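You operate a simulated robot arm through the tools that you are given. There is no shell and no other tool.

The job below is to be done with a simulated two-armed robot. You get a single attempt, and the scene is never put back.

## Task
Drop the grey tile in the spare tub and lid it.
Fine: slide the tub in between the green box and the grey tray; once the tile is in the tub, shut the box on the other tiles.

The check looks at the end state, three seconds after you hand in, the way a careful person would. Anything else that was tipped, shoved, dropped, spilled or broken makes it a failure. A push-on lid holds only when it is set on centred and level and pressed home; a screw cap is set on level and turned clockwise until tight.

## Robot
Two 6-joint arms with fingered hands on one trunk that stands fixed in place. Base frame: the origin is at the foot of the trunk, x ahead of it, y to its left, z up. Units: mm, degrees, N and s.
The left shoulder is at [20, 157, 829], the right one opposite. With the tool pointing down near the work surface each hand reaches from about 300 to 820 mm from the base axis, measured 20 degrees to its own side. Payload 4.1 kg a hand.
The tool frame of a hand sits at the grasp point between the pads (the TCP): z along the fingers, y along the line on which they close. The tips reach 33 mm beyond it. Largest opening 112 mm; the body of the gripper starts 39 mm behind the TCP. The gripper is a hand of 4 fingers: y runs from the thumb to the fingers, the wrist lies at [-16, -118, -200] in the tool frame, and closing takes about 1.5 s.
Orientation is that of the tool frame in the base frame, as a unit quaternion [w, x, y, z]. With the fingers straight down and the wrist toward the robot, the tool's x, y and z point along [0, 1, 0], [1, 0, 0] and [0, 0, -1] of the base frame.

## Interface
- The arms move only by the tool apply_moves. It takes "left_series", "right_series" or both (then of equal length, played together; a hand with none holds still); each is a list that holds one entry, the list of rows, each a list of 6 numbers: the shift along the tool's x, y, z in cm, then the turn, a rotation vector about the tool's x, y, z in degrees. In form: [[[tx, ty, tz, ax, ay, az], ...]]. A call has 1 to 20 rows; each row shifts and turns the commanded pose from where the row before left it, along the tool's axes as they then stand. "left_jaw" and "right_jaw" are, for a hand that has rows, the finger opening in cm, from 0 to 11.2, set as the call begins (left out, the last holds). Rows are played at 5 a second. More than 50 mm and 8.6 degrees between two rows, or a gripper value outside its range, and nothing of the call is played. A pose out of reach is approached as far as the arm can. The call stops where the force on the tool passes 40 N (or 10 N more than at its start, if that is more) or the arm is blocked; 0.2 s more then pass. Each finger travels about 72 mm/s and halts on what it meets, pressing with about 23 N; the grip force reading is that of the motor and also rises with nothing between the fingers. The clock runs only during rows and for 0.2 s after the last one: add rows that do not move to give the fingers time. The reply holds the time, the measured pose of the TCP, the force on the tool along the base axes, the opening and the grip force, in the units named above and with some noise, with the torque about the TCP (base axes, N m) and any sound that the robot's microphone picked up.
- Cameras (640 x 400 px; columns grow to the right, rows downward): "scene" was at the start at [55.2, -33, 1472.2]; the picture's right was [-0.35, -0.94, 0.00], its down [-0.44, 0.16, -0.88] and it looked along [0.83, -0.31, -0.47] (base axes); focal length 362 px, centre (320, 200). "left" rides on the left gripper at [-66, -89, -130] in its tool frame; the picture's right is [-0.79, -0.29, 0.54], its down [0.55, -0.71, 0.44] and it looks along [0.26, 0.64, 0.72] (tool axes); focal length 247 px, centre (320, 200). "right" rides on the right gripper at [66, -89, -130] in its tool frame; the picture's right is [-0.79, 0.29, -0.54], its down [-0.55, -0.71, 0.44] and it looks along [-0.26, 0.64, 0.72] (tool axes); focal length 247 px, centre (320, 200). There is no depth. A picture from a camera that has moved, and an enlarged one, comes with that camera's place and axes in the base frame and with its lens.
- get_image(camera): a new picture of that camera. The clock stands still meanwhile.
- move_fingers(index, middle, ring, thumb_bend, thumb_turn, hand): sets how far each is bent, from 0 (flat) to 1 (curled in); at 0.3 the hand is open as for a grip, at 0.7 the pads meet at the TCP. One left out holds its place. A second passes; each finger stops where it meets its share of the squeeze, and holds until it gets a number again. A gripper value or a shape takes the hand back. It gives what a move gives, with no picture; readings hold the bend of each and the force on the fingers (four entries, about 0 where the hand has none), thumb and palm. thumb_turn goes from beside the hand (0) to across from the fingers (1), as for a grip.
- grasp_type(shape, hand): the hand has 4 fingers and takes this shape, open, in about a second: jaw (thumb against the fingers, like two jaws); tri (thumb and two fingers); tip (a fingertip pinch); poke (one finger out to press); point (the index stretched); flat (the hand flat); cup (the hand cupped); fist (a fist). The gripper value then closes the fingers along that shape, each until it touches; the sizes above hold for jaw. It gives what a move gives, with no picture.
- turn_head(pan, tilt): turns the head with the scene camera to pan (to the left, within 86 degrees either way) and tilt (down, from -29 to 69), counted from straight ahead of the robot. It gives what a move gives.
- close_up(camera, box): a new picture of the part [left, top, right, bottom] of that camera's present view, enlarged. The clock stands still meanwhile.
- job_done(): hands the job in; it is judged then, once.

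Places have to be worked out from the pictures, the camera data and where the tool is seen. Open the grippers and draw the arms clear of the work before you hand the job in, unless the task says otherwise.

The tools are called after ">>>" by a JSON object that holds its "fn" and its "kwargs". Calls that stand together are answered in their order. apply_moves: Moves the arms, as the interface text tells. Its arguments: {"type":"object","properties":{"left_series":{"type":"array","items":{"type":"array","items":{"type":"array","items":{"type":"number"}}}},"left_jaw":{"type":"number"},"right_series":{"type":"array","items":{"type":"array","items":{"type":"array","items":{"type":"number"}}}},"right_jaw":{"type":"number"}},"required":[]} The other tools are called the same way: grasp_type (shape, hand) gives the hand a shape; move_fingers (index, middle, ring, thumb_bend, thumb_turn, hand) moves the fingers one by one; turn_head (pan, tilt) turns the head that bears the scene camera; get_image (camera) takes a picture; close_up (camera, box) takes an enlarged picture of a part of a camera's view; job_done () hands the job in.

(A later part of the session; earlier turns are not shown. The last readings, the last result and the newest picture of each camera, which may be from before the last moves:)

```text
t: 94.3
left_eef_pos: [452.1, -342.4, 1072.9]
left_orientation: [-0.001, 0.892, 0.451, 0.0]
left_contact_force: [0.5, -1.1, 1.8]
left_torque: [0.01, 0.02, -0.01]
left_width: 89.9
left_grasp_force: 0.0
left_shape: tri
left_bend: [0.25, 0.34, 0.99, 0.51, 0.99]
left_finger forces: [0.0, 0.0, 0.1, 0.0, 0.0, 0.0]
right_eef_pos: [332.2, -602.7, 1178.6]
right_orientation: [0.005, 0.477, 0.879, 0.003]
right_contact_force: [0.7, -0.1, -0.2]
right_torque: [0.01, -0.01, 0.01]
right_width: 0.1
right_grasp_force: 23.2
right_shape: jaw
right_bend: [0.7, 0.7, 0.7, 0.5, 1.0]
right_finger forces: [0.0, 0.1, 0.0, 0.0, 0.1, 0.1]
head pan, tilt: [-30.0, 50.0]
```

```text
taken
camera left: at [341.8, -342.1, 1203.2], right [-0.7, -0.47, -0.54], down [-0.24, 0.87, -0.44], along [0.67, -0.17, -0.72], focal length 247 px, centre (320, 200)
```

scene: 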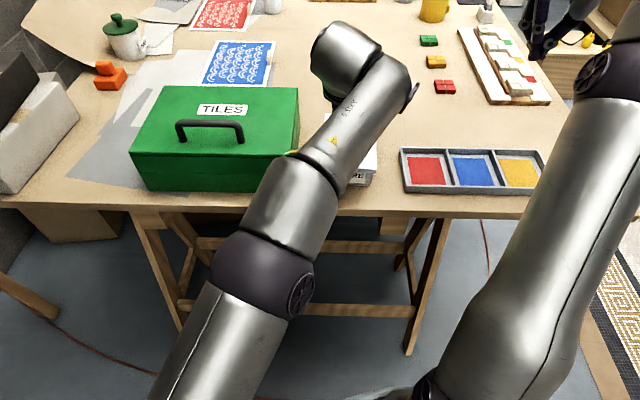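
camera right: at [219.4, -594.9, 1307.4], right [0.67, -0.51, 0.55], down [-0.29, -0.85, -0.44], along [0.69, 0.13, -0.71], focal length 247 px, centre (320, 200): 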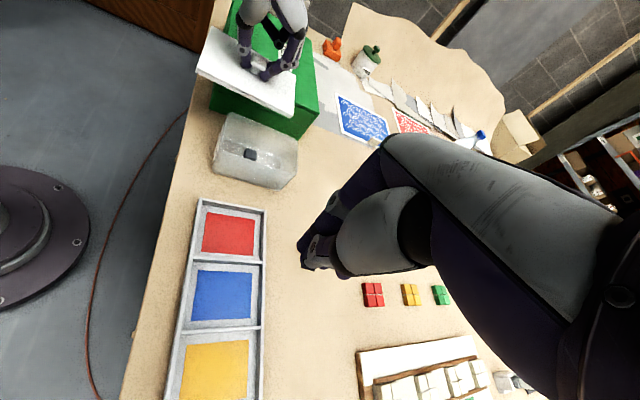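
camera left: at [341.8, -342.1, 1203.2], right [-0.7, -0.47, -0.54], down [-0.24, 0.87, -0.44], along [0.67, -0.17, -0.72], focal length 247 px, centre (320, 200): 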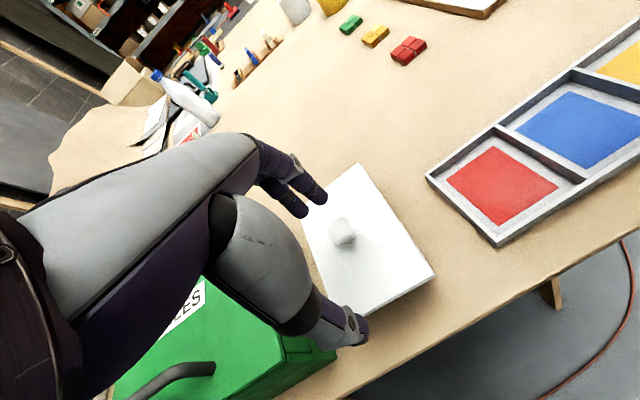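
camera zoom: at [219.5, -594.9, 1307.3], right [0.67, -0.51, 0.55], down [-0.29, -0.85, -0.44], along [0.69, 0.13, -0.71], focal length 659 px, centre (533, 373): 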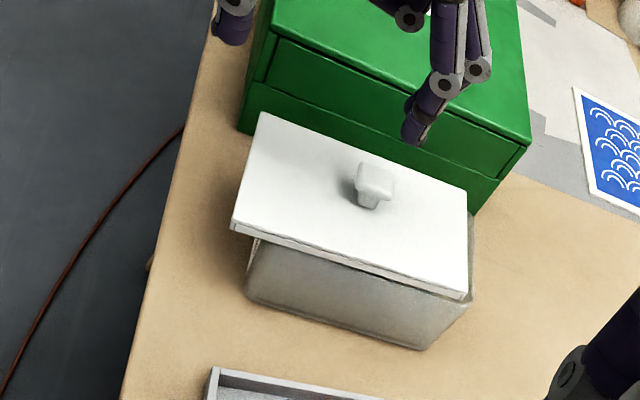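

The lid rests flat on the tub, and the left hand is clear of it. I withdraw the left arm up and back to its own side.

>>> {"fn": "apply_moves", "kwargs": {"left_series": [[[0, -2.5, -2.5, 0, 0, 0], [0, -2.5, -2.5, 0, 0, 0], [1, -2.5, -2.5, 0, 0, 0], [3.5, -2, -1, 0, 0, 0], [4, -1, 0, 0, 0, 0], [4, -1, 0, 0, 0, 0], [4, -1, 0, 0, 0, 0], [4, -1, 0, 0, 0, 0], [4, 0, 0, 0, 0, 0], [4, 0, 0, 0, 0, 0], [4, 0, 0, 0, 0, 0], [4, 0, 0, 0, 0, 0], [4, 0, 0, 0, 0, 0], [0, 0, 0, 0, 0, 0]]]}}

>>> {"fn": "get_image", "kwargs": {"camera": "scene"}}

>>> {"fn": "get_image", "kwargs": {"camera": "right"}}

```text
t: 97.3
left_eef_pos: [584.6, 63.2, 1158.0]
left_orientation: [0.0, 0.893, 0.45, 0.0]
left_contact_force: [-0.4, -0.5, -0.2]
left_torque: [0.0, -0.01, -0.02]
left_width: 89.8
left_grasp_force: 0.1
left_shape: tri
left_bend: [0.25, 0.34, 0.99, 0.51, 0.99]
left_finger forces: [0.0, 0.1, 0.0, 0.1, 0.0, 0.0]
right_eef_pos: [332.4, -602.3, 1178.9]
right_orientation: [0.005, 0.477, 0.879, 0.003]
right_contact_force: [-0.2, -0.2, 0.4]
right_torque: [0.04, 0.0, 0.0]
right_width: 0.0
right_grasp_force: 22.7
right_shape: jaw
right_bend: [0.7, 0.7, 0.7, 0.5, 1.0]
right_finger forces: [0.1, 0.0, 0.0, 0.0, 0.0, 0.0]
head pan, tilt: [-30.0, 50.0]
```

```text
taken
```

scene: 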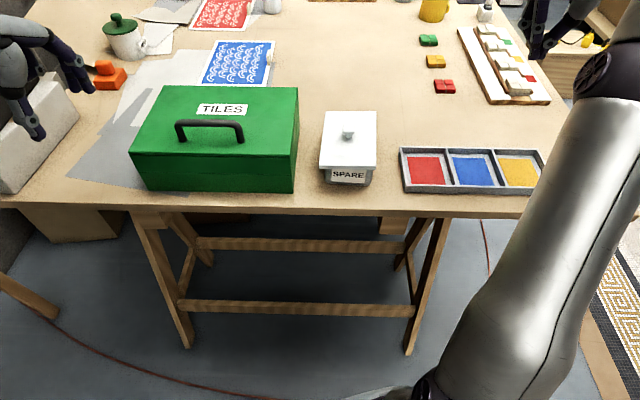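

```text
taken
camera right: at [219.4, -595.0, 1307.3], right [0.67, -0.51, 0.55], down [-0.29, -0.85, -0.44], along [0.69, 0.13, -0.71], focal length 247 px, centre (320, 200)
```

right: 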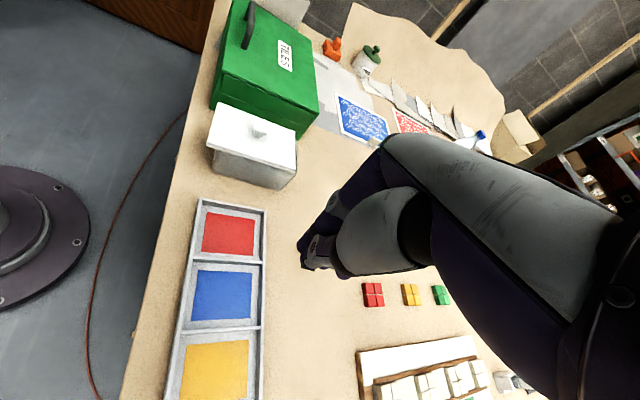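

The lid sits on the tub, slightly overhanging the near end. I enlarge both views to measure lid and tub offsets.

>>> {"fn": "close_up", "kwargs": {"camera": "scene", "box": [300, 95, 400, 200]}}

>>> {"fn": "close_up", "kwargs": {"camera": "right", "box": [190, 90, 310, 200]}}

```text
3.81 times, centred on (350, 148) of scene
camera zoom: at [36.3, -40.0, 1440.0], right [-0.5, -0.87, 0.0], down [-0.66, 0.38, -0.64], along [0.56, -0.32, -0.77], focal length 1378 px, centre (206, 400)
```

zoom: 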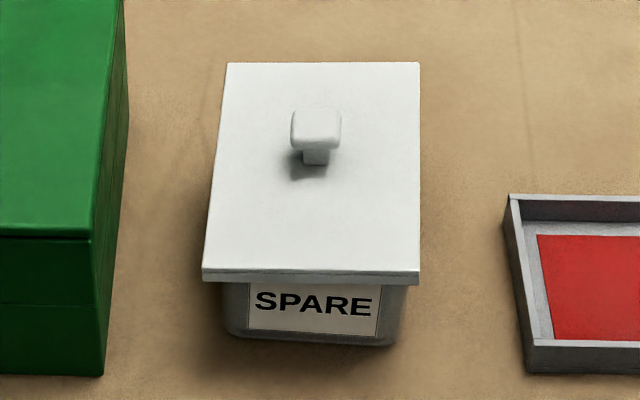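

```text
3.64 times, centred on (250, 145) of right
camera zoom: at [219.4, -595.0, 1307.3], right [0.67, -0.51, 0.55], down [-0.29, -0.85, -0.44], along [0.69, 0.13, -0.71], focal length 898 px, centre (574, 400)
```

zoom: 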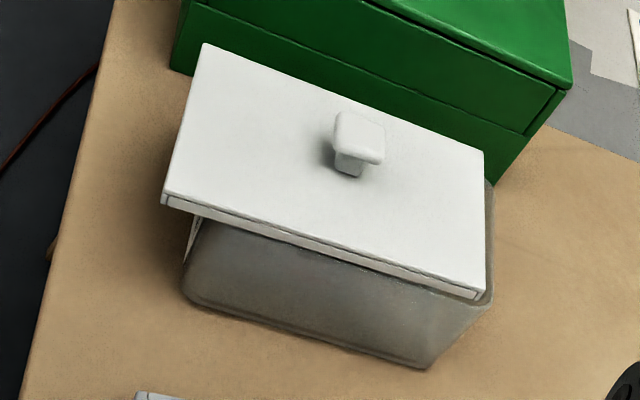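

The lid lies at yaw −35.3°, matching the tub, and is about 19 mm short along its length and 3.5 mm to one side. I bring the right hand, in three-finger pinch and turned to face along the knob's other side, above the knob at (495,-370).

>>> {"fn": "grasp_type", "kwargs": {"hand": "right", "shape": "tri"}}

>>> {"fn": "apply_moves", "kwargs": {"right_series": [[[0, 0, 0, 0.53, 0.49, 0], [0, 0, 0, 0, 0, -7.2], [0, 0, 0, 0, 0, -7.2], [0, 0, 0, 0, 0, -7.2], [0, 4.0, 1.5, 0, 0, 0], [0, 4.0, 1.5, 0, 0, 0], [0, 4.0, 1.5, 0, 0, 0], [0, 4.0, 1.5, 0, 0, 0], [0, 4.0, 1.5, 0, 0, 0], [0, 4.0, 1.5, 0, 0, 0], [0, 4.4, 1.5, 0, 0, 0], [0, 0, 0, 0, 0, 0]]], "right_jaw": 6.5}}

>>> {"fn": "get_image", "kwargs": {"camera": "right"}}

>>> {"fn": "get_image", "kwargs": {"camera": "scene"}}

>>> {"fn": "get_image", "kwargs": {"camera": "left"}}

```text
t: 98.2
left_eef_pos: [584.5, 63.8, 1157.9]
left_orientation: [0.0, 0.893, 0.451, 0.0]
left_contact_force: [0.5, 0.3, -0.6]
left_torque: [0.03, -0.03, 0.01]
left_width: 90.0
left_grasp_force: 0.1
left_shape: tri
left_bend: [0.25, 0.34, 0.99, 0.51, 0.99]
left_finger forces: [0.0, 0.0, 0.0, 0.1, 0.0, 0.0]
right_eef_pos: [332.5, -602.1, 1177.9]
right_orientation: [0.006, 0.476, 0.879, 0.003]
right_contact_force: [0.1, -0.4, 0.6]
right_torque: [0.02, 0.03, 0.01]
right_width: 111.5
right_grasp_force: 0.0
right_shape: tri
right_bend: [0.3, 0.3, 0.99, 0.3, 0.98]
right_finger forces: [0.0, 0.0, 0.1, 0.0, 0.1, 0.0]
head pan, tilt: [-30.0, 50.0]
```

```text
t: 100.8
left_eef_pos: [583.7, 63.4, 1158.1]
left_orientation: [0.001, 0.893, 0.451, 0.0]
left_contact_force: [0.7, -0.6, -0.4]
left_torque: [0.04, -0.03, 0.02]
left_width: 89.5
left_grasp_force: 0.0
left_shape: tri
left_bend: [0.25, 0.34, 0.99, 0.51, 0.99]
left_finger forces: [0.0, 0.0, 0.0, 0.0, 0.0, 0.1]
right_eef_pos: [487.3, -338.4, 1043.4]
right_orientation: [0.0, 0.303, 0.953, 0.001]
right_contact_force: [-0.3, -0.7, 0.8]
right_torque: [0.0, -0.01, -0.02]
right_width: 65.3
right_grasp_force: 0.2
right_shape: tri
right_bend: [0.75, 0.41, 0.99, 0.66, 1.0]
right_finger forces: [0.0, 0.0, 0.0, 0.0, 0.0, 0.0]
right hand out of reach, approached as far as the arm can: row 2, 3, 4
head pan, tilt: [-30.0, 50.0]
```

```text
taken
camera right: at [381.6, -372.1, 1173.9], right [0.81, -0.23, 0.54], down [0.04, -0.9, -0.44], along [0.58, 0.38, -0.72], focal length 247 px, centre (320, 200)
```

right: 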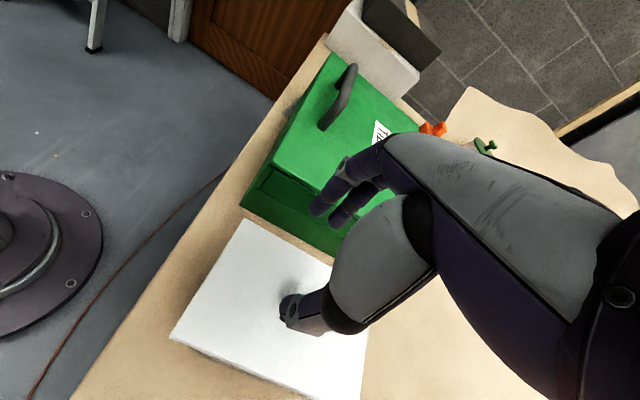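

```text
taken
```

scene: 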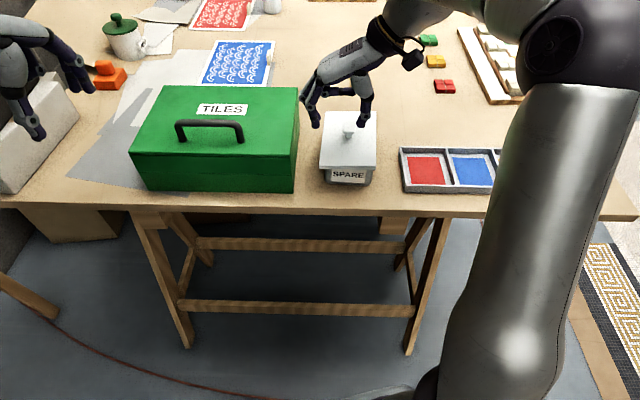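

```text
taken
camera left: at [473.4, 62.4, 1288.0], right [-0.7, -0.47, -0.54], down [-0.24, 0.87, -0.44], along [0.67, -0.17, -0.72], focal length 247 px, centre (320, 200)
```

left: 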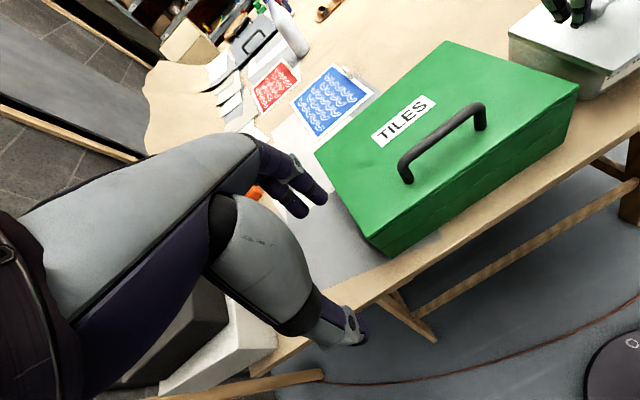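

The hand now faces across the tub at yaw 54.7° and sits about 3 cm from the knob. I move over the knob at this height and check.

>>> {"fn": "apply_moves", "kwargs": {"right_series": [[[-1.25, -1.06, 0, 0, 0, 0], [-1.25, -1.07, 0, 0, 0, 0], [0, 0, 0, 0, 0, 0]]]}}

>>> {"fn": "get_image", "kwargs": {"camera": "right"}}

>>> {"fn": "close_up", "kwargs": {"camera": "scene", "box": [280, 60, 420, 200]}}

```text
t: 101.6
left_eef_pos: [583.5, 63.7, 1157.3]
left_orientation: [0.0, 0.893, 0.451, 0.001]
left_contact_force: [1.1, 0.0, 0.4]
left_torque: [0.0, 0.04, -0.03]
left_width: 89.7
left_grasp_force: 0.1
left_shape: tri
left_bend: [0.25, 0.34, 0.99, 0.51, 0.99]
left_finger forces: [0.0, 0.0, 0.1, 0.0, 0.0, 0.1]
right_eef_pos: [493.6, -368.7, 1044.6]
right_orientation: [0.001, 0.303, 0.953, 0.0]
right_contact_force: [0.1, -1.0, 0.2]
right_torque: [-0.01, -0.03, 0.03]
right_width: 65.4
right_grasp_force: 0.0
right_shape: tri
right_bend: [0.75, 0.41, 0.99, 0.66, 1.0]
right_finger forces: [0.0, 0.1, 0.0, 0.0, 0.1, 0.1]
head pan, tilt: [-30.0, 50.0]
```

```text
taken
camera right: at [388.4, -403.1, 1173.9], right [0.81, -0.22, 0.54], down [0.04, -0.9, -0.44], along [0.58, 0.38, -0.72], focal length 247 px, centre (320, 200)
```

right: 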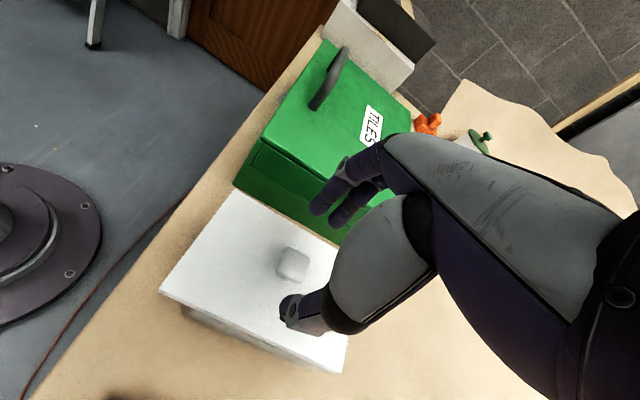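

```text
2.86 times, centred on (350, 130) of scene
camera zoom: at [36.4, -39.9, 1440.0], right [-0.5, -0.87, 0.0], down [-0.66, 0.38, -0.64], along [0.56, -0.32, -0.77], focal length 1034 px, centre (234, 400)
```

zoom: 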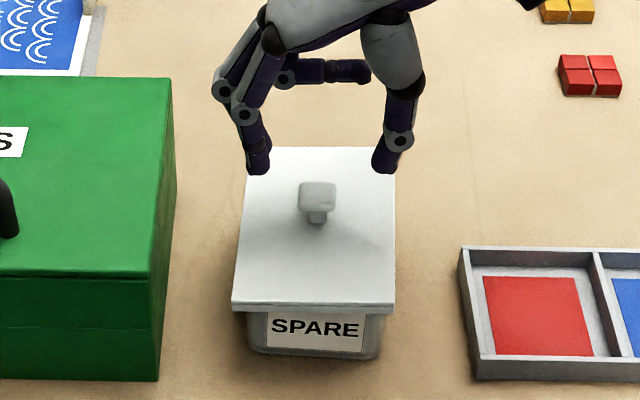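

The knob is exactly under the grasp point. I lower around it to about 4 cm above the plate.

>>> {"fn": "apply_moves", "kwargs": {"right_series": [[[0, 0, 1.5, 0, 0, 0], [0, 0, 1.5, 0, 0, 0], [0, 0, 0.8, 0, 0, 0], [0, 0, 0, 0, 0, 0]]]}}

>>> {"fn": "get_image", "kwargs": {"camera": "right"}}

>>> {"fn": "close_up", "kwargs": {"camera": "scene", "box": [280, 60, 420, 200]}}

```text
t: 102.6
left_eef_pos: [584.4, 62.5, 1158.0]
left_orientation: [0.0, 0.892, 0.451, 0.0]
left_contact_force: [0.6, -0.3, 0.3]
left_torque: [0.0, -0.05, 0.01]
left_width: 89.7
left_grasp_force: 0.0
left_shape: tri
left_bend: [0.25, 0.34, 0.99, 0.51, 0.99]
left_finger forces: [0.1, 0.1, 0.0, 0.0, 0.0, 0.0]
right_eef_pos: [495.5, -368.4, 1005.5]
right_orientation: [0.0, 0.303, 0.953, 0.001]
right_contact_force: [0.6, -0.1, 0.4]
right_torque: [-0.02, -0.01, 0.02]
right_width: 65.2
right_grasp_force: 0.0
right_shape: tri
right_bend: [0.75, 0.41, 0.99, 0.66, 1.0]
right_finger forces: [0.1, 0.0, 0.1, 0.1, 0.0, 0.0]
head pan, tilt: [-30.0, 50.0]
```

```text
taken
camera right: at [388.9, -402.6, 1135.5], right [0.81, -0.23, 0.54], down [0.04, -0.9, -0.44], along [0.58, 0.38, -0.72], focal length 247 px, centre (320, 200)
```

right: 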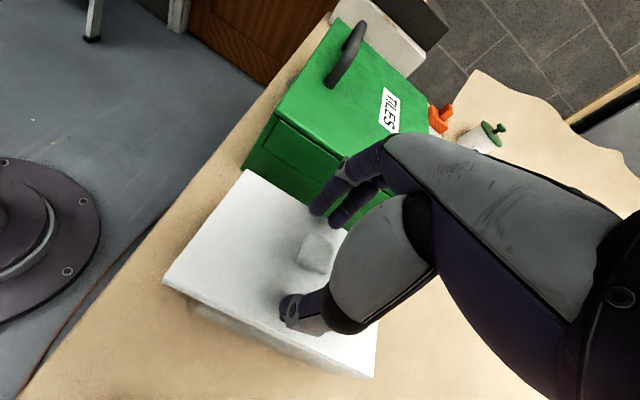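

```text
2.86 times, centred on (350, 130) of scene
camera zoom: at [36.4, -39.9, 1440.0], right [-0.5, -0.87, 0.0], down [-0.66, 0.38, -0.64], along [0.56, -0.32, -0.77], focal length 1034 px, centre (234, 400)
```

zoom: 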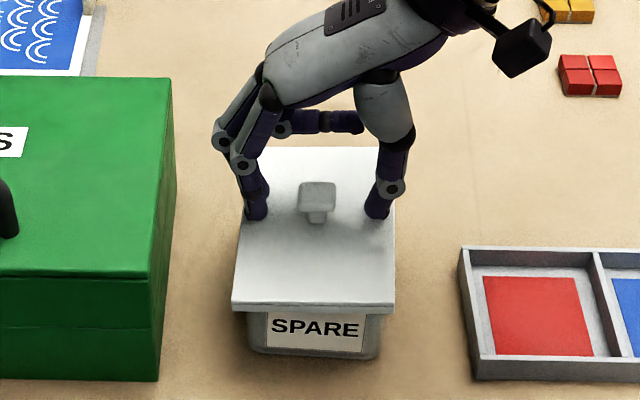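

The knob is centred between thumb and fingers and nothing touches yet. I close on it.

>>> {"fn": "apply_moves", "kwargs": {"right_series": [[[0, 0, 0, 0, 0, 0], [0, 0, 0, 0, 0, 0], [0, 0, 0, 0, 0, 0], [0, 0, 0, 0, 0, 0], [0, 0, 0, 0, 0, 0], [0, 0, 0, 0, 0, 0]]], "right_jaw": 0}}

>>> {"fn": "get_image", "kwargs": {"camera": "right"}}

>>> {"fn": "close_up", "kwargs": {"camera": "scene", "box": [280, 60, 420, 200]}}

```text
t: 104.0
left_eef_pos: [583.1, 62.6, 1158.5]
left_orientation: [0.0, 0.893, 0.45, 0.0]
left_contact_force: [-0.2, -0.1, -0.3]
left_torque: [0.01, 0.04, -0.02]
left_width: 89.7
left_grasp_force: 0.0
left_shape: tri
left_bend: [0.25, 0.34, 0.99, 0.51, 0.99]
left_finger forces: [0.0, 0.1, 0.1, 0.0, 0.0, 0.1]
right_eef_pos: [495.2, -368.6, 1006.2]
right_orientation: [0.0, 0.303, 0.953, 0.0]
right_contact_force: [-0.1, 0.5, 0.8]
right_torque: [0.1, -0.03, 0.02]
right_width: 21.5
right_grasp_force: 23.0
right_shape: tri
right_bend: [0.75, 0.6, 1.0, 0.75, 1.0]
right_finger forces: [10.7, 9.9, 0.0, 0.0, 18.9, 0.0]
head pan, tilt: [-30.0, 50.0]
```

```text
taken
camera right: at [388.9, -402.5, 1135.9], right [0.81, -0.23, 0.54], down [0.04, -0.9, -0.44], along [0.58, 0.38, -0.72], focal length 247 px, centre (320, 200)
```

right: 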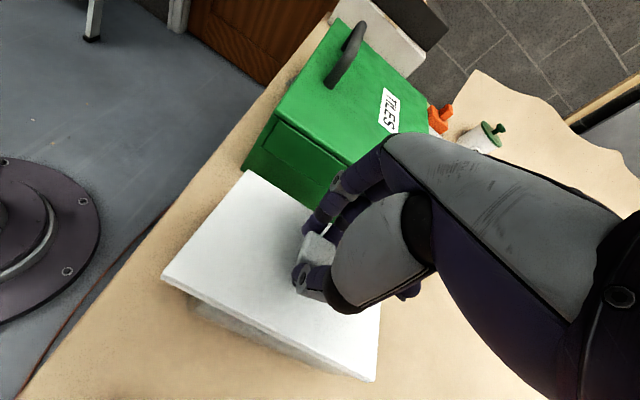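

```text
2.86 times, centred on (350, 130) of scene
camera zoom: at [36.4, -39.9, 1440.0], right [-0.5, -0.87, 0.0], down [-0.66, 0.38, -0.64], along [0.56, -0.32, -0.77], focal length 1034 px, centre (234, 400)
```

zoom: 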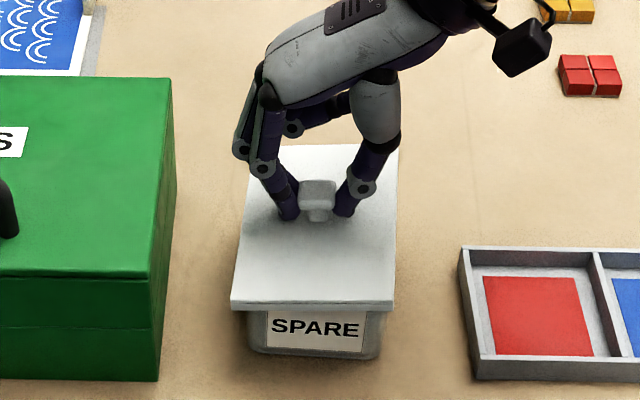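

The grip is good (21.5 mm, balanced). I lift the lid about 5 cm to see the tub's rim again and measure the correction.

>>> {"fn": "apply_moves", "kwargs": {"right_series": [[[0, 0, -0.5, 0, 0, 0], [0, 0, -1.5, 0, 0, 0], [0, 0, -2, 0, 0, 0], [0, 0, -2, 0, 0, 0], [0, 0, 0, 0, 0, 0]]]}}

>>> {"fn": "get_image", "kwargs": {"camera": "right"}}

>>> {"fn": "close_up", "kwargs": {"camera": "scene", "box": [280, 60, 420, 200]}}

>>> {"fn": "get_image", "kwargs": {"camera": "left"}}

```text
t: 105.2
left_eef_pos: [583.4, 63.4, 1158.1]
left_orientation: [0.0, 0.893, 0.451, 0.001]
left_contact_force: [-0.5, -0.5, -0.3]
left_torque: [0.02, 0.0, 0.04]
left_width: 89.8
left_grasp_force: 0.0
left_shape: tri
left_bend: [0.25, 0.34, 0.99, 0.51, 0.99]
left_finger forces: [0.1, 0.1, 0.1, 0.0, 0.0, 0.0]
right_eef_pos: [493.9, -369.7, 1065.7]
right_orientation: [0.0, 0.303, 0.953, 0.001]
right_contact_force: [0.0, 0.1, -0.1]
right_torque: [-0.02, -0.03, 0.0]
right_width: 22.0
right_grasp_force: 22.9
right_shape: tri
right_bend: [0.75, 0.6, 1.0, 0.75, 1.0]
right_finger forces: [11.6, 9.9, 0.0, 0.1, 17.9, 0.0]
head pan, tilt: [-30.0, 50.0]
```

```text
taken
camera right: at [387.9, -403.2, 1195.7], right [0.81, -0.22, 0.54], down [0.04, -0.9, -0.44], along [0.58, 0.38, -0.72], focal length 247 px, centre (320, 200)
```

right: 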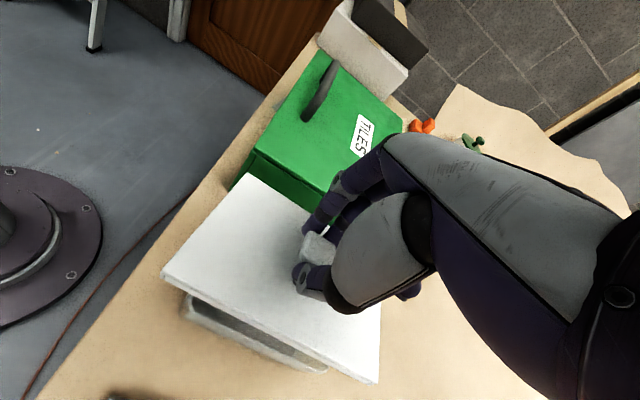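

```text
2.86 times, centred on (350, 130) of scene
camera zoom: at [36.4, -39.9, 1440.0], right [-0.5, -0.87, 0.0], down [-0.66, 0.38, -0.64], along [0.56, -0.32, -0.77], focal length 1034 px, centre (234, 400)
```

zoom: 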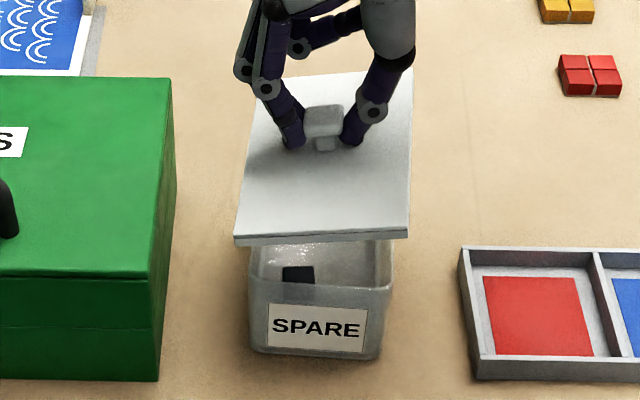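

```text
taken
camera left: at [473.5, 62.5, 1288.0], right [-0.7, -0.47, -0.54], down [-0.24, 0.87, -0.44], along [0.67, -0.17, -0.72], focal length 247 px, centre (320, 200)
```

left: 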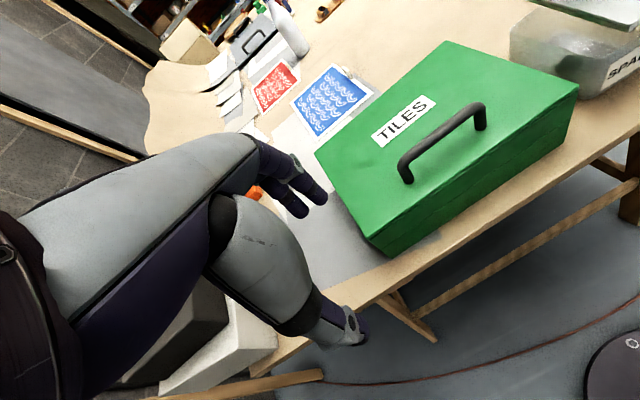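

The tub hasn't moved, but the lid may be tilted slightly in the grip. I enlarge the views to judge its tilt.

>>> {"fn": "close_up", "kwargs": {"camera": "scene", "box": [320, 80, 390, 190]}}

>>> {"fn": "close_up", "kwargs": {"camera": "right", "box": [140, 150, 400, 400]}}

>>> {"fn": "close_up", "kwargs": {"camera": "left", "box": [490, 0, 640, 110]}}

```text
3.64 times, centred on (355, 135) of scene
camera zoom: at [36.4, -39.9, 1440.0], right [-0.5, -0.87, 0.0], down [-0.66, 0.38, -0.64], along [0.56, -0.32, -0.77], focal length 1315 px, centre (193, 436)
```

zoom: 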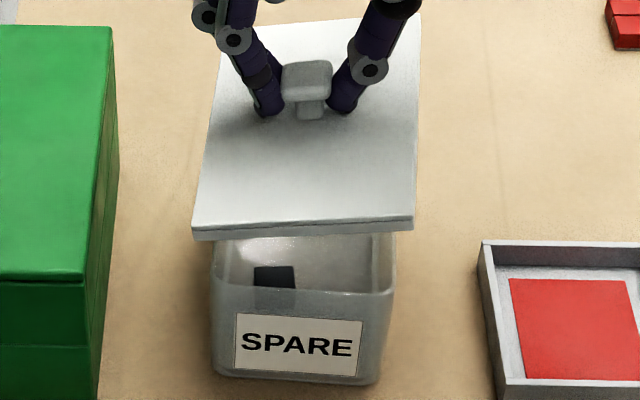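

```text
1.60 times, centred on (270, 275) of right
camera zoom: at [387.9, -403.2, 1195.7], right [0.81, -0.22, 0.54], down [0.04, -0.9, -0.44], along [0.58, 0.38, -0.72], focal length 395 px, centre (400, 80)
```

zoom: 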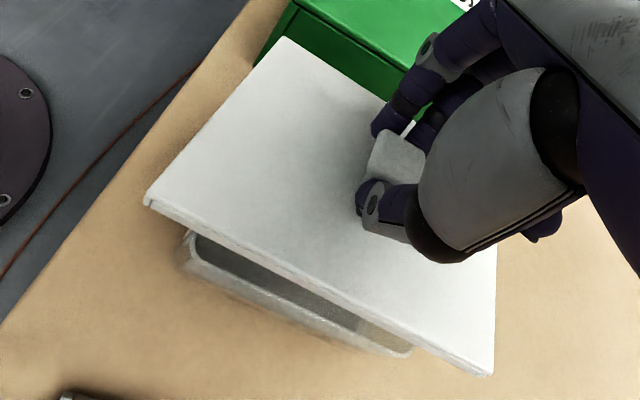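

```text
3.64 times, centred on (565, 55) of left
camera zoom: at [473.5, 62.5, 1288.0], right [-0.7, -0.47, -0.54], down [-0.24, 0.87, -0.44], along [0.67, -0.17, -0.72], focal length 898 px, centre (-571, 727)
```

zoom: 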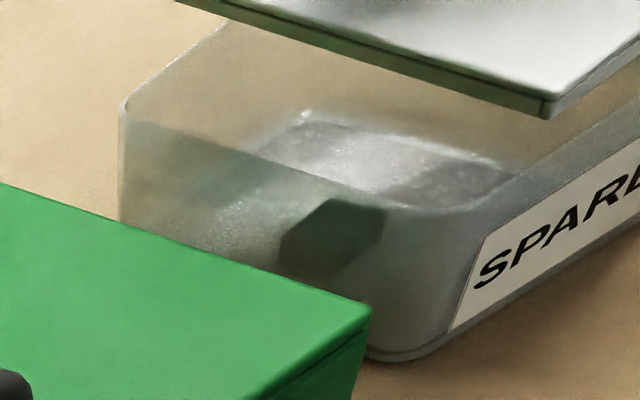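

The corner heights (near-left 1011, near-right 1030, far-right 1043) show the lid is tilted roughly 10° across and 5° along. I counter-rotate the hand by those amounts to bring the lid level, then re-measure.

>>> {"fn": "apply_moves", "kwargs": {"right_series": [[[0, 0, 0, -5, 2.2, 0], [0, 0, 0, -5, 2.2, 0], [0, 0, 0, 0, 0, 0]]]}}

>>> {"fn": "close_up", "kwargs": {"camera": "scene", "box": [310, 80, 410, 190]}}

>>> {"fn": "close_up", "kwargs": {"camera": "right", "box": [140, 150, 400, 400]}}

>>> {"fn": "close_up", "kwargs": {"camera": "left", "box": [490, 0, 640, 110]}}

```text
t: 106.0
left_eef_pos: [584.3, 63.2, 1157.8]
left_orientation: [0.0, 0.893, 0.451, 0.0]
left_contact_force: [0.1, -0.1, -0.9]
left_torque: [-0.01, 0.01, -0.03]
left_width: 89.8
left_grasp_force: 0.0
left_shape: tri
left_bend: [0.25, 0.34, 0.99, 0.51, 0.99]
left_finger forces: [0.0, 0.0, 0.1, 0.0, 0.0, 0.0]
right_eef_pos: [495.1, -368.7, 1067.4]
right_orientation: [-0.01, 0.302, 0.949, 0.095]
right_contact_force: [0.1, 0.6, 0.3]
right_torque: [0.0, 0.01, 0.02]
right_width: 22.2
right_grasp_force: 23.6
right_shape: tri
right_bend: [0.75, 0.6, 1.0, 0.75, 1.0]
right_finger forces: [11.5, 9.8, 0.0, 0.0, 17.6, 0.0]
head pan, tilt: [-30.0, 50.0]
```

```text
3.64 times, centred on (360, 135) of scene
camera zoom: at [36.4, -39.9, 1440.0], right [-0.5, -0.87, 0.0], down [-0.66, 0.38, -0.64], along [0.56, -0.32, -0.77], focal length 1315 px, centre (174, 436)
```

zoom: 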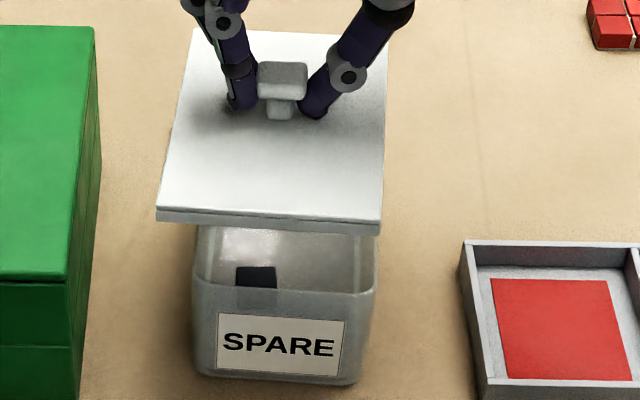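

```text
1.60 times, centred on (270, 275) of right
camera zoom: at [383.6, -426.6, 1183.0], right [0.79, -0.32, 0.52], down [0.06, -0.8, -0.59], along [0.61, 0.5, -0.61], focal length 395 px, centre (400, 80)
```

zoom: 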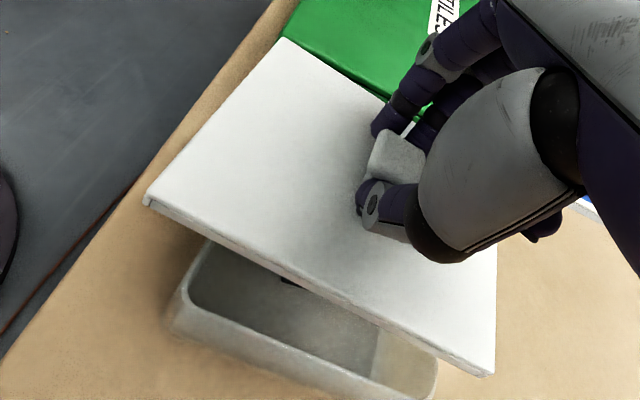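

```text
3.64 times, centred on (565, 55) of left
camera zoom: at [473.4, 62.5, 1288.0], right [-0.7, -0.47, -0.54], down [-0.24, 0.87, -0.44], along [0.67, -0.17, -0.72], focal length 898 px, centre (-571, 727)
```

zoom: 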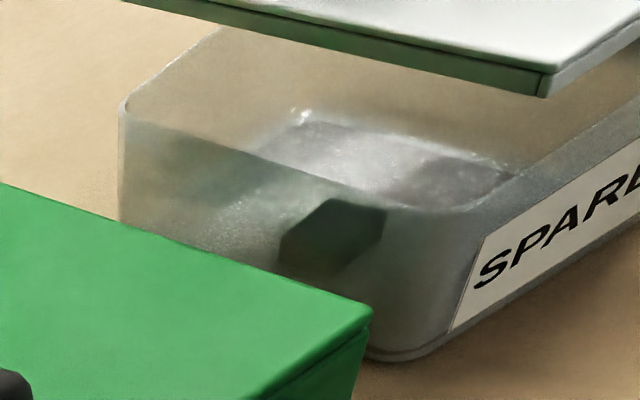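

The lid is now level (corners at about z=1027) with its centre at (493,-366.5) and yaw ≈−37°; the tub centre is (508,-385.5), yaw ≈−35°. I shift and turn the lid to match, then lower it to about 2 cm above the rim and check.

>>> {"fn": "apply_moves", "kwargs": {"right_series": [[[-1.15, -0.34, -0.15, 0.15, 0.35, -1.97], [-1.15, -0.34, -0.15, 0, 0, 0], [-0.11, -0.26, 1.47, 0, 0, 0], [-0.11, -0.26, 1.47, 0, 0, 0], [-0.11, -0.26, 1.47, 0, 0, 0], [0, 0, 0, 0, 0, 0]]]}}

>>> {"fn": "close_up", "kwargs": {"camera": "scene", "box": [310, 80, 410, 190]}}

>>> {"fn": "close_up", "kwargs": {"camera": "right", "box": [140, 150, 400, 400]}}

>>> {"fn": "close_up", "kwargs": {"camera": "left", "box": [490, 0, 640, 110]}}

```text
t: 107.4
left_eef_pos: [583.8, 62.6, 1158.8]
left_orientation: [0.0, 0.893, 0.451, 0.0]
left_contact_force: [-0.4, -0.8, -0.1]
left_torque: [0.01, 0.0, 0.02]
left_width: 89.9
left_grasp_force: 0.0
left_shape: tri
left_bend: [0.25, 0.34, 0.99, 0.51, 0.99]
left_finger forces: [0.0, 0.1, 0.1, 0.0, 0.0, 0.0]
right_eef_pos: [510.7, -389.5, 1021.4]
right_orientation: [-0.011, 0.285, 0.953, 0.097]
right_contact_force: [-0.3, -0.7, 0.6]
right_torque: [0.02, 0.0, 0.01]
right_width: 22.0
right_grasp_force: 22.8
right_shape: tri
right_bend: [0.75, 0.6, 1.0, 0.75, 1.0]
right_finger forces: [11.7, 9.7, 0.0, 0.1, 17.7, 0.1]
head pan, tilt: [-30.0, 50.0]
```

```text
3.64 times, centred on (360, 135) of scene
camera zoom: at [36.4, -39.9, 1440.0], right [-0.5, -0.87, 0.0], down [-0.66, 0.38, -0.64], along [0.56, -0.32, -0.77], focal length 1315 px, centre (174, 436)
```

zoom: 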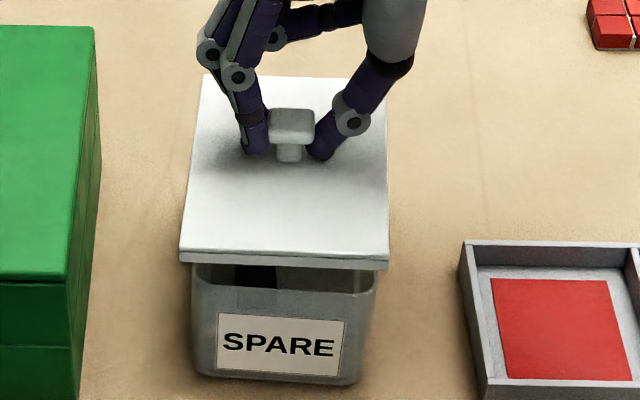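

```text
1.60 times, centred on (270, 275) of right
camera zoom: at [401.1, -449.5, 1138.2], right [0.8, -0.3, 0.52], down [0.09, -0.8, -0.59], along [0.59, 0.52, -0.62], focal length 395 px, centre (400, 80)
```

zoom: 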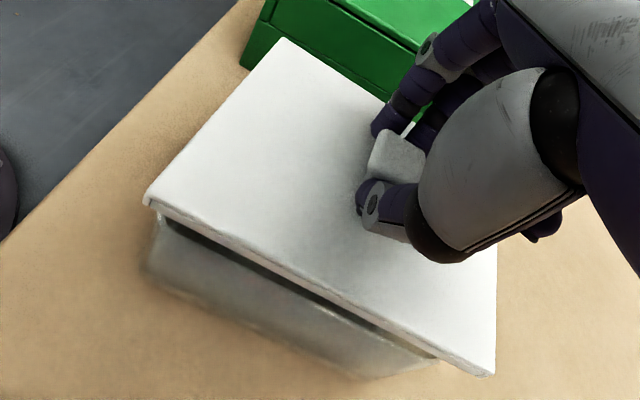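

```text
3.64 times, centred on (565, 55) of left
camera zoom: at [473.4, 62.5, 1288.0], right [-0.7, -0.47, -0.54], down [-0.24, 0.87, -0.44], along [0.67, -0.17, -0.72], focal length 898 px, centre (-571, 727)
```

zoom: 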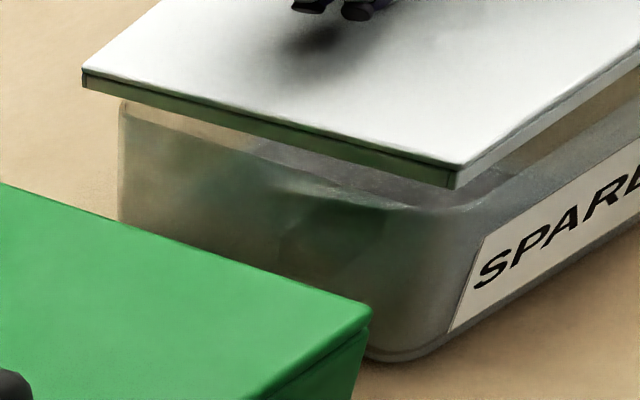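

The lid is now centred within about 2 mm of the tub and within about 1° in yaw. I make a tiny trim and lower it toward the rim in small steps.

>>> {"fn": "apply_moves", "kwargs": {"right_series": [[[0.19, 0, 0, 0, -1.0, 0], [-0.05, -0.11, 0.6, 0, 0, 0], [-0.05, -0.11, 0.6, 0, 0, 0], [-0.015, -0.035, 0.2, 0, 0, 0], [-0.015, -0.035, 0.2, 0, 0, 0], [0, 0, 0, 0, 0, 0]]]}}

>>> {"fn": "close_up", "kwargs": {"camera": "scene", "box": [310, 80, 410, 190]}}

>>> {"fn": "close_up", "kwargs": {"camera": "left", "box": [490, 0, 640, 110]}}

>>> {"fn": "close_up", "kwargs": {"camera": "right", "box": [140, 150, 400, 400]}}

```text
t: 108.8
left_eef_pos: [584.5, 62.3, 1158.3]
left_orientation: [0.0, 0.892, 0.451, -0.001]
left_contact_force: [-0.5, -1.5, -0.9]
left_torque: [0.03, -0.01, 0.02]
left_width: 89.6
left_grasp_force: 0.1
left_shape: tri
left_bend: [0.25, 0.34, 0.99, 0.51, 0.99]
left_finger forces: [0.0, 0.0, 0.1, 0.1, 0.0, 0.0]
right_eef_pos: [508.9, -387.8, 1004.4]
right_orientation: [-0.003, 0.285, 0.954, 0.093]
right_contact_force: [-0.1, 0.1, -0.3]
right_torque: [0.02, -0.02, -0.01]
right_width: 22.3
right_grasp_force: 23.3
right_shape: tri
right_bend: [0.75, 0.6, 1.0, 0.75, 1.0]
right_finger forces: [11.6, 9.8, 0.0, 0.0, 17.6, 0.0]
head pan, tilt: [-30.0, 50.0]
```

```text
3.64 times, centred on (360, 135) of scene
camera zoom: at [36.4, -39.9, 1440.0], right [-0.5, -0.87, 0.0], down [-0.66, 0.38, -0.64], along [0.56, -0.32, -0.77], focal length 1315 px, centre (174, 436)
```

zoom: 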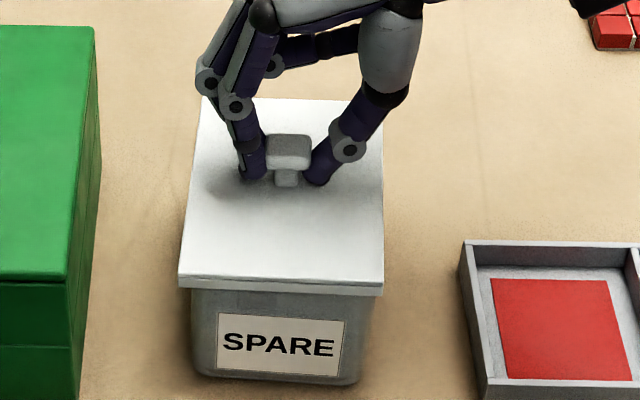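

```text
3.64 times, centred on (565, 55) of left
camera zoom: at [473.4, 62.5, 1288.0], right [-0.7, -0.47, -0.54], down [-0.24, 0.87, -0.44], along [0.67, -0.17, -0.72], focal length 898 px, centre (-571, 727)
```

zoom: 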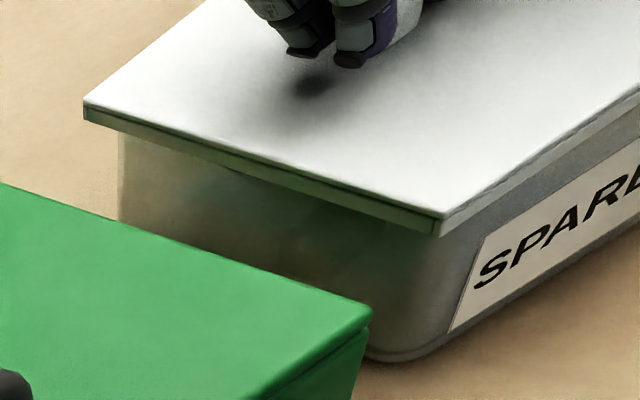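

```text
1.60 times, centred on (270, 275) of right
camera zoom: at [398.3, -446.9, 1120.9], right [0.79, -0.29, 0.53], down [0.09, -0.81, -0.59], along [0.6, 0.51, -0.61], focal length 395 px, centre (400, 80)
```

zoom: 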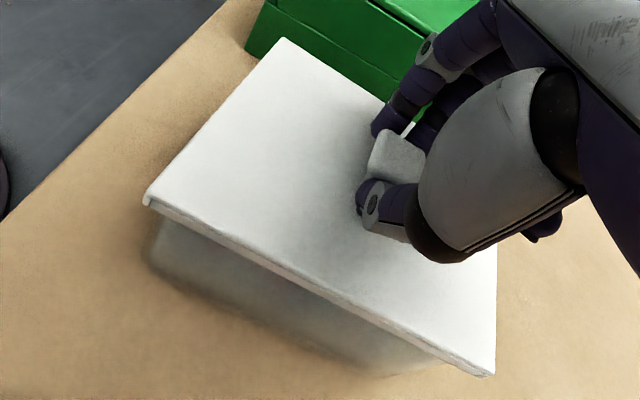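

There is no contact yet, and the overhang looks even on both sides. I continue down in 2 mm steps until the rim is felt.

>>> {"fn": "apply_moves", "kwargs": {"right_series": [[[-0.015, -0.035, 0.2, 0, 0, 0], [-0.015, -0.035, 0.2, 0, 0, 0], [0, 0, 0, 0, 0, 0]]]}}

>>> {"fn": "apply_moves", "kwargs": {"right_series": [[[-0.015, -0.035, 0.2, 0, 0, 0], [0, 0, 0, 0, 0, 0]]]}}

>>> {"fn": "close_up", "kwargs": {"camera": "scene", "box": [310, 80, 410, 190]}}

>>> {"fn": "close_up", "kwargs": {"camera": "left", "box": [490, 0, 640, 110]}}

```text
t: 109.6
left_eef_pos: [583.3, 63.6, 1157.1]
left_orientation: [0.0, 0.893, 0.45, 0.0]
left_contact_force: [-1.1, -0.2, 0.0]
left_torque: [-0.03, -0.01, 0.01]
left_width: 89.6
left_grasp_force: 0.0
left_shape: tri
left_bend: [0.25, 0.34, 0.99, 0.51, 0.99]
left_finger forces: [0.1, 0.1, 0.0, 0.1, 0.1, 0.0]
right_eef_pos: [507.8, -387.3, 1001.1]
right_orientation: [-0.004, 0.286, 0.954, 0.093]
right_contact_force: [-1.0, -0.4, 0.7]
right_torque: [-0.01, 0.02, 0.0]
right_width: 22.5
right_grasp_force: 22.9
right_shape: tri
right_bend: [0.75, 0.6, 1.0, 0.76, 1.0]
right_finger forces: [11.9, 10.3, 0.0, 0.0, 17.0, 0.0]
head pan, tilt: [-30.0, 50.0]
```

```text
t: 110.2
left_eef_pos: [583.5, 63.5, 1158.0]
left_orientation: [-0.001, 0.892, 0.451, 0.0]
left_contact_force: [0.6, -0.5, 0.4]
left_torque: [0.0, 0.0, -0.03]
left_width: 89.8
left_grasp_force: 0.0
left_shape: tri
left_bend: [0.25, 0.34, 0.99, 0.51, 0.99]
left_finger forces: [0.0, 0.0, 0.1, 0.1, 0.0, 0.0]
right_eef_pos: [509.1, -387.1, 999.6]
right_orientation: [-0.004, 0.285, 0.954, 0.094]
right_contact_force: [0.4, -0.1, 6.1]
right_torque: [0.01, 0.04, 0.01]
right_width: 22.8
right_grasp_force: 23.0
right_shape: tri
right_bend: [0.75, 0.6, 1.0, 0.76, 1.0]
right_finger forces: [11.9, 10.5, 0.0, 0.0, 20.2, 0.0]
head pan, tilt: [-30.0, 50.0]
```

```text
3.64 times, centred on (360, 135) of scene
camera zoom: at [36.3, -39.8, 1440.0], right [-0.5, -0.87, 0.0], down [-0.66, 0.38, -0.64], along [0.56, -0.32, -0.77], focal length 1315 px, centre (174, 436)
```

zoom: 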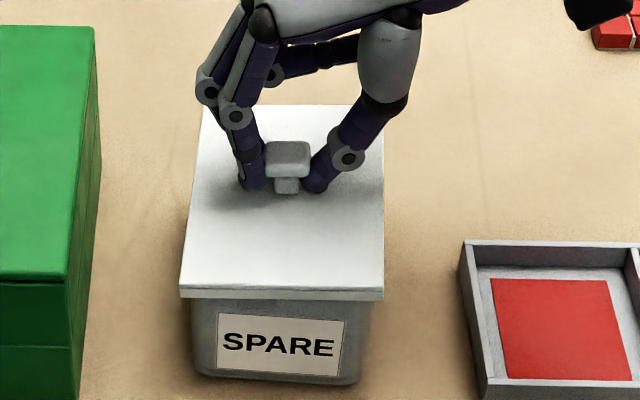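

```text
3.64 times, centred on (565, 55) of left
camera zoom: at [473.3, 62.6, 1288.0], right [-0.7, -0.47, -0.54], down [-0.24, 0.87, -0.44], along [0.67, -0.17, -0.72], focal length 898 px, centre (-571, 727)
```

zoom: 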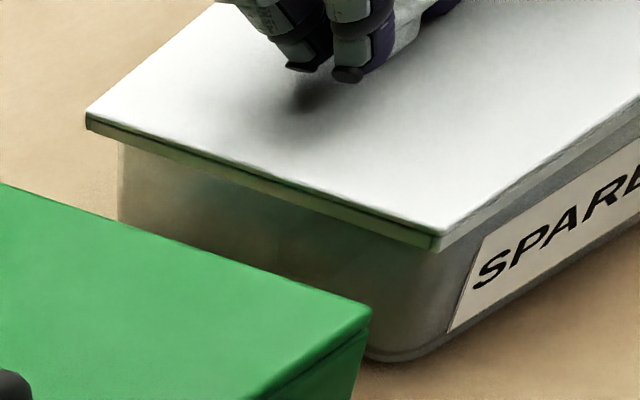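

The lid touches the rim (6 N), square over it. I press on gently through the knob in small steps.

>>> {"fn": "apply_moves", "kwargs": {"right_series": [[[-0.008, -0.018, 0.1, 0, 0, 0], [-0.008, -0.018, 0.1, 0, 0, 0], [-0.008, -0.018, 0.1, 0, 0, 0], [0, 0, 0, 0, 0, 0]]]}}

>>> {"fn": "close_up", "kwargs": {"camera": "scene", "box": [310, 80, 410, 190]}}

>>> {"fn": "close_up", "kwargs": {"camera": "left", "box": [490, 0, 640, 110]}}

```text
t: 111.2
left_eef_pos: [583.8, 64.2, 1158.1]
left_orientation: [0.0, 0.893, 0.451, 0.0]
left_contact_force: [0.7, 0.4, 0.1]
left_torque: [-0.02, 0.01, -0.01]
left_width: 90.0
left_grasp_force: 0.0
left_shape: tri
left_bend: [0.25, 0.34, 0.99, 0.51, 0.99]
left_finger forces: [0.0, 0.0, 0.0, 0.0, 0.0, 0.1]
right_eef_pos: [508.0, -386.6, 999.1]
right_orientation: [0.0, 0.287, 0.953, 0.093]
right_contact_force: [-1.2, -6.4, 35.7]
right_torque: [-0.22, 0.33, 0.09]
right_width: 24.4
right_grasp_force: 22.7
right_shape: tri
right_bend: [0.75, 0.59, 1.0, 0.78, 1.0]
right_finger forces: [12.7, 11.3, 0.0, 0.0, 47.3, 0.0]
head pan, tilt: [-30.0, 50.0]
```

```text
3.64 times, centred on (360, 135) of scene
camera zoom: at [35.5, -39.6, 1440.0], right [-0.5, -0.87, 0.0], down [-0.66, 0.38, -0.64], along [0.56, -0.32, -0.77], focal length 1315 px, centre (174, 436)
```

zoom: 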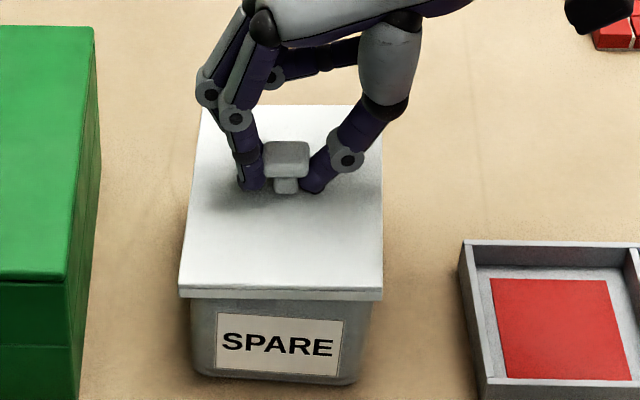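

```text
3.64 times, centred on (565, 55) of left
camera zoom: at [472.7, 62.7, 1288.3], right [-0.7, -0.47, -0.54], down [-0.24, 0.87, -0.44], along [0.67, -0.17, -0.72], focal length 898 px, centre (-571, 727)
```

zoom: 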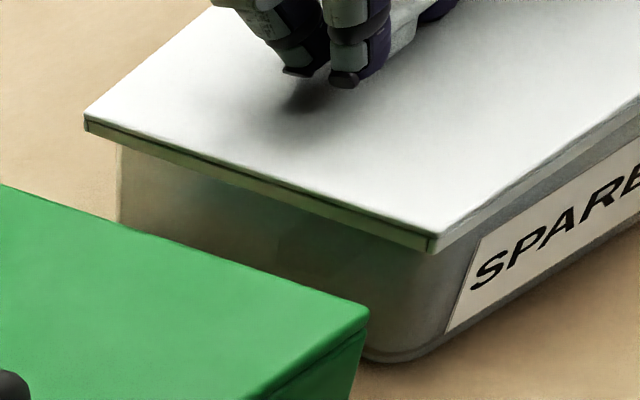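

The force reached 36 N with the lid level on the rim. I look closely at its edge to tell whether it's fully home.

>>> {"fn": "close_up", "kwargs": {"camera": "left", "box": [560, 30, 640, 85]}}

>>> {"fn": "close_up", "kwargs": {"camera": "scene", "box": [318, 145, 378, 190]}}

>>> {"fn": "close_up", "kwargs": {"camera": "right", "box": [130, 220, 250, 320]}}

```text
7.27 times, centred on (600, 58) of left
camera zoom: at [472.7, 62.7, 1288.3], right [-0.7, -0.47, -0.54], down [-0.24, 0.87, -0.44], along [0.67, -0.17, -0.72], focal length 1796 px, centre (-1716, 1236)
```

zoom: 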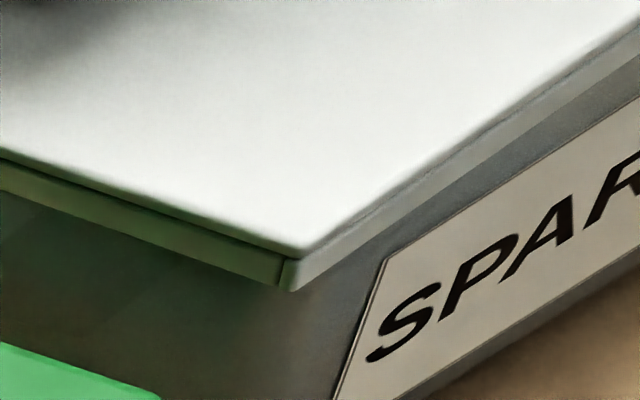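

```text
8.89 times, centred on (348, 168) of scene
camera zoom: at [35.5, -39.6, 1440.0], right [-0.5, -0.87, 0.0], down [-0.66, 0.38, -0.64], along [0.56, -0.32, -0.77], focal length 3215 px, centre (71, 489)
```

zoom: 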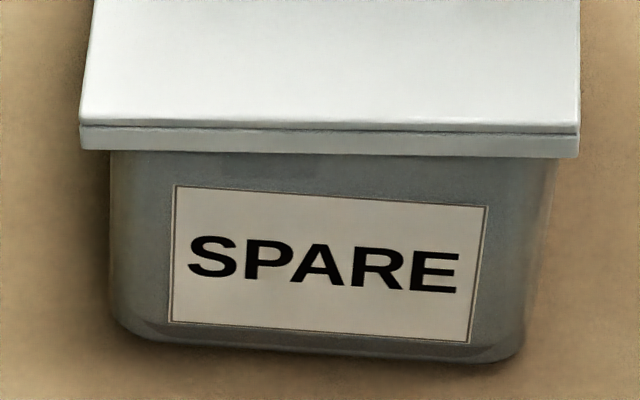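

```text
4.00 times, centred on (190, 270) of right
camera zoom: at [396.7, -447.0, 1113.4], right [0.79, -0.29, 0.54], down [0.1, -0.81, -0.58], along [0.6, 0.51, -0.61], focal length 988 px, centre (840, -80)
```

zoom: 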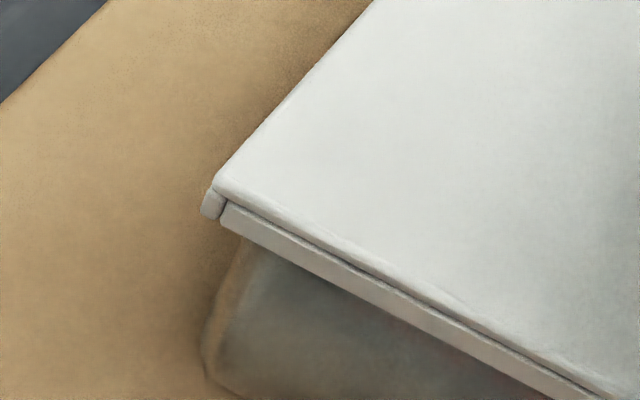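

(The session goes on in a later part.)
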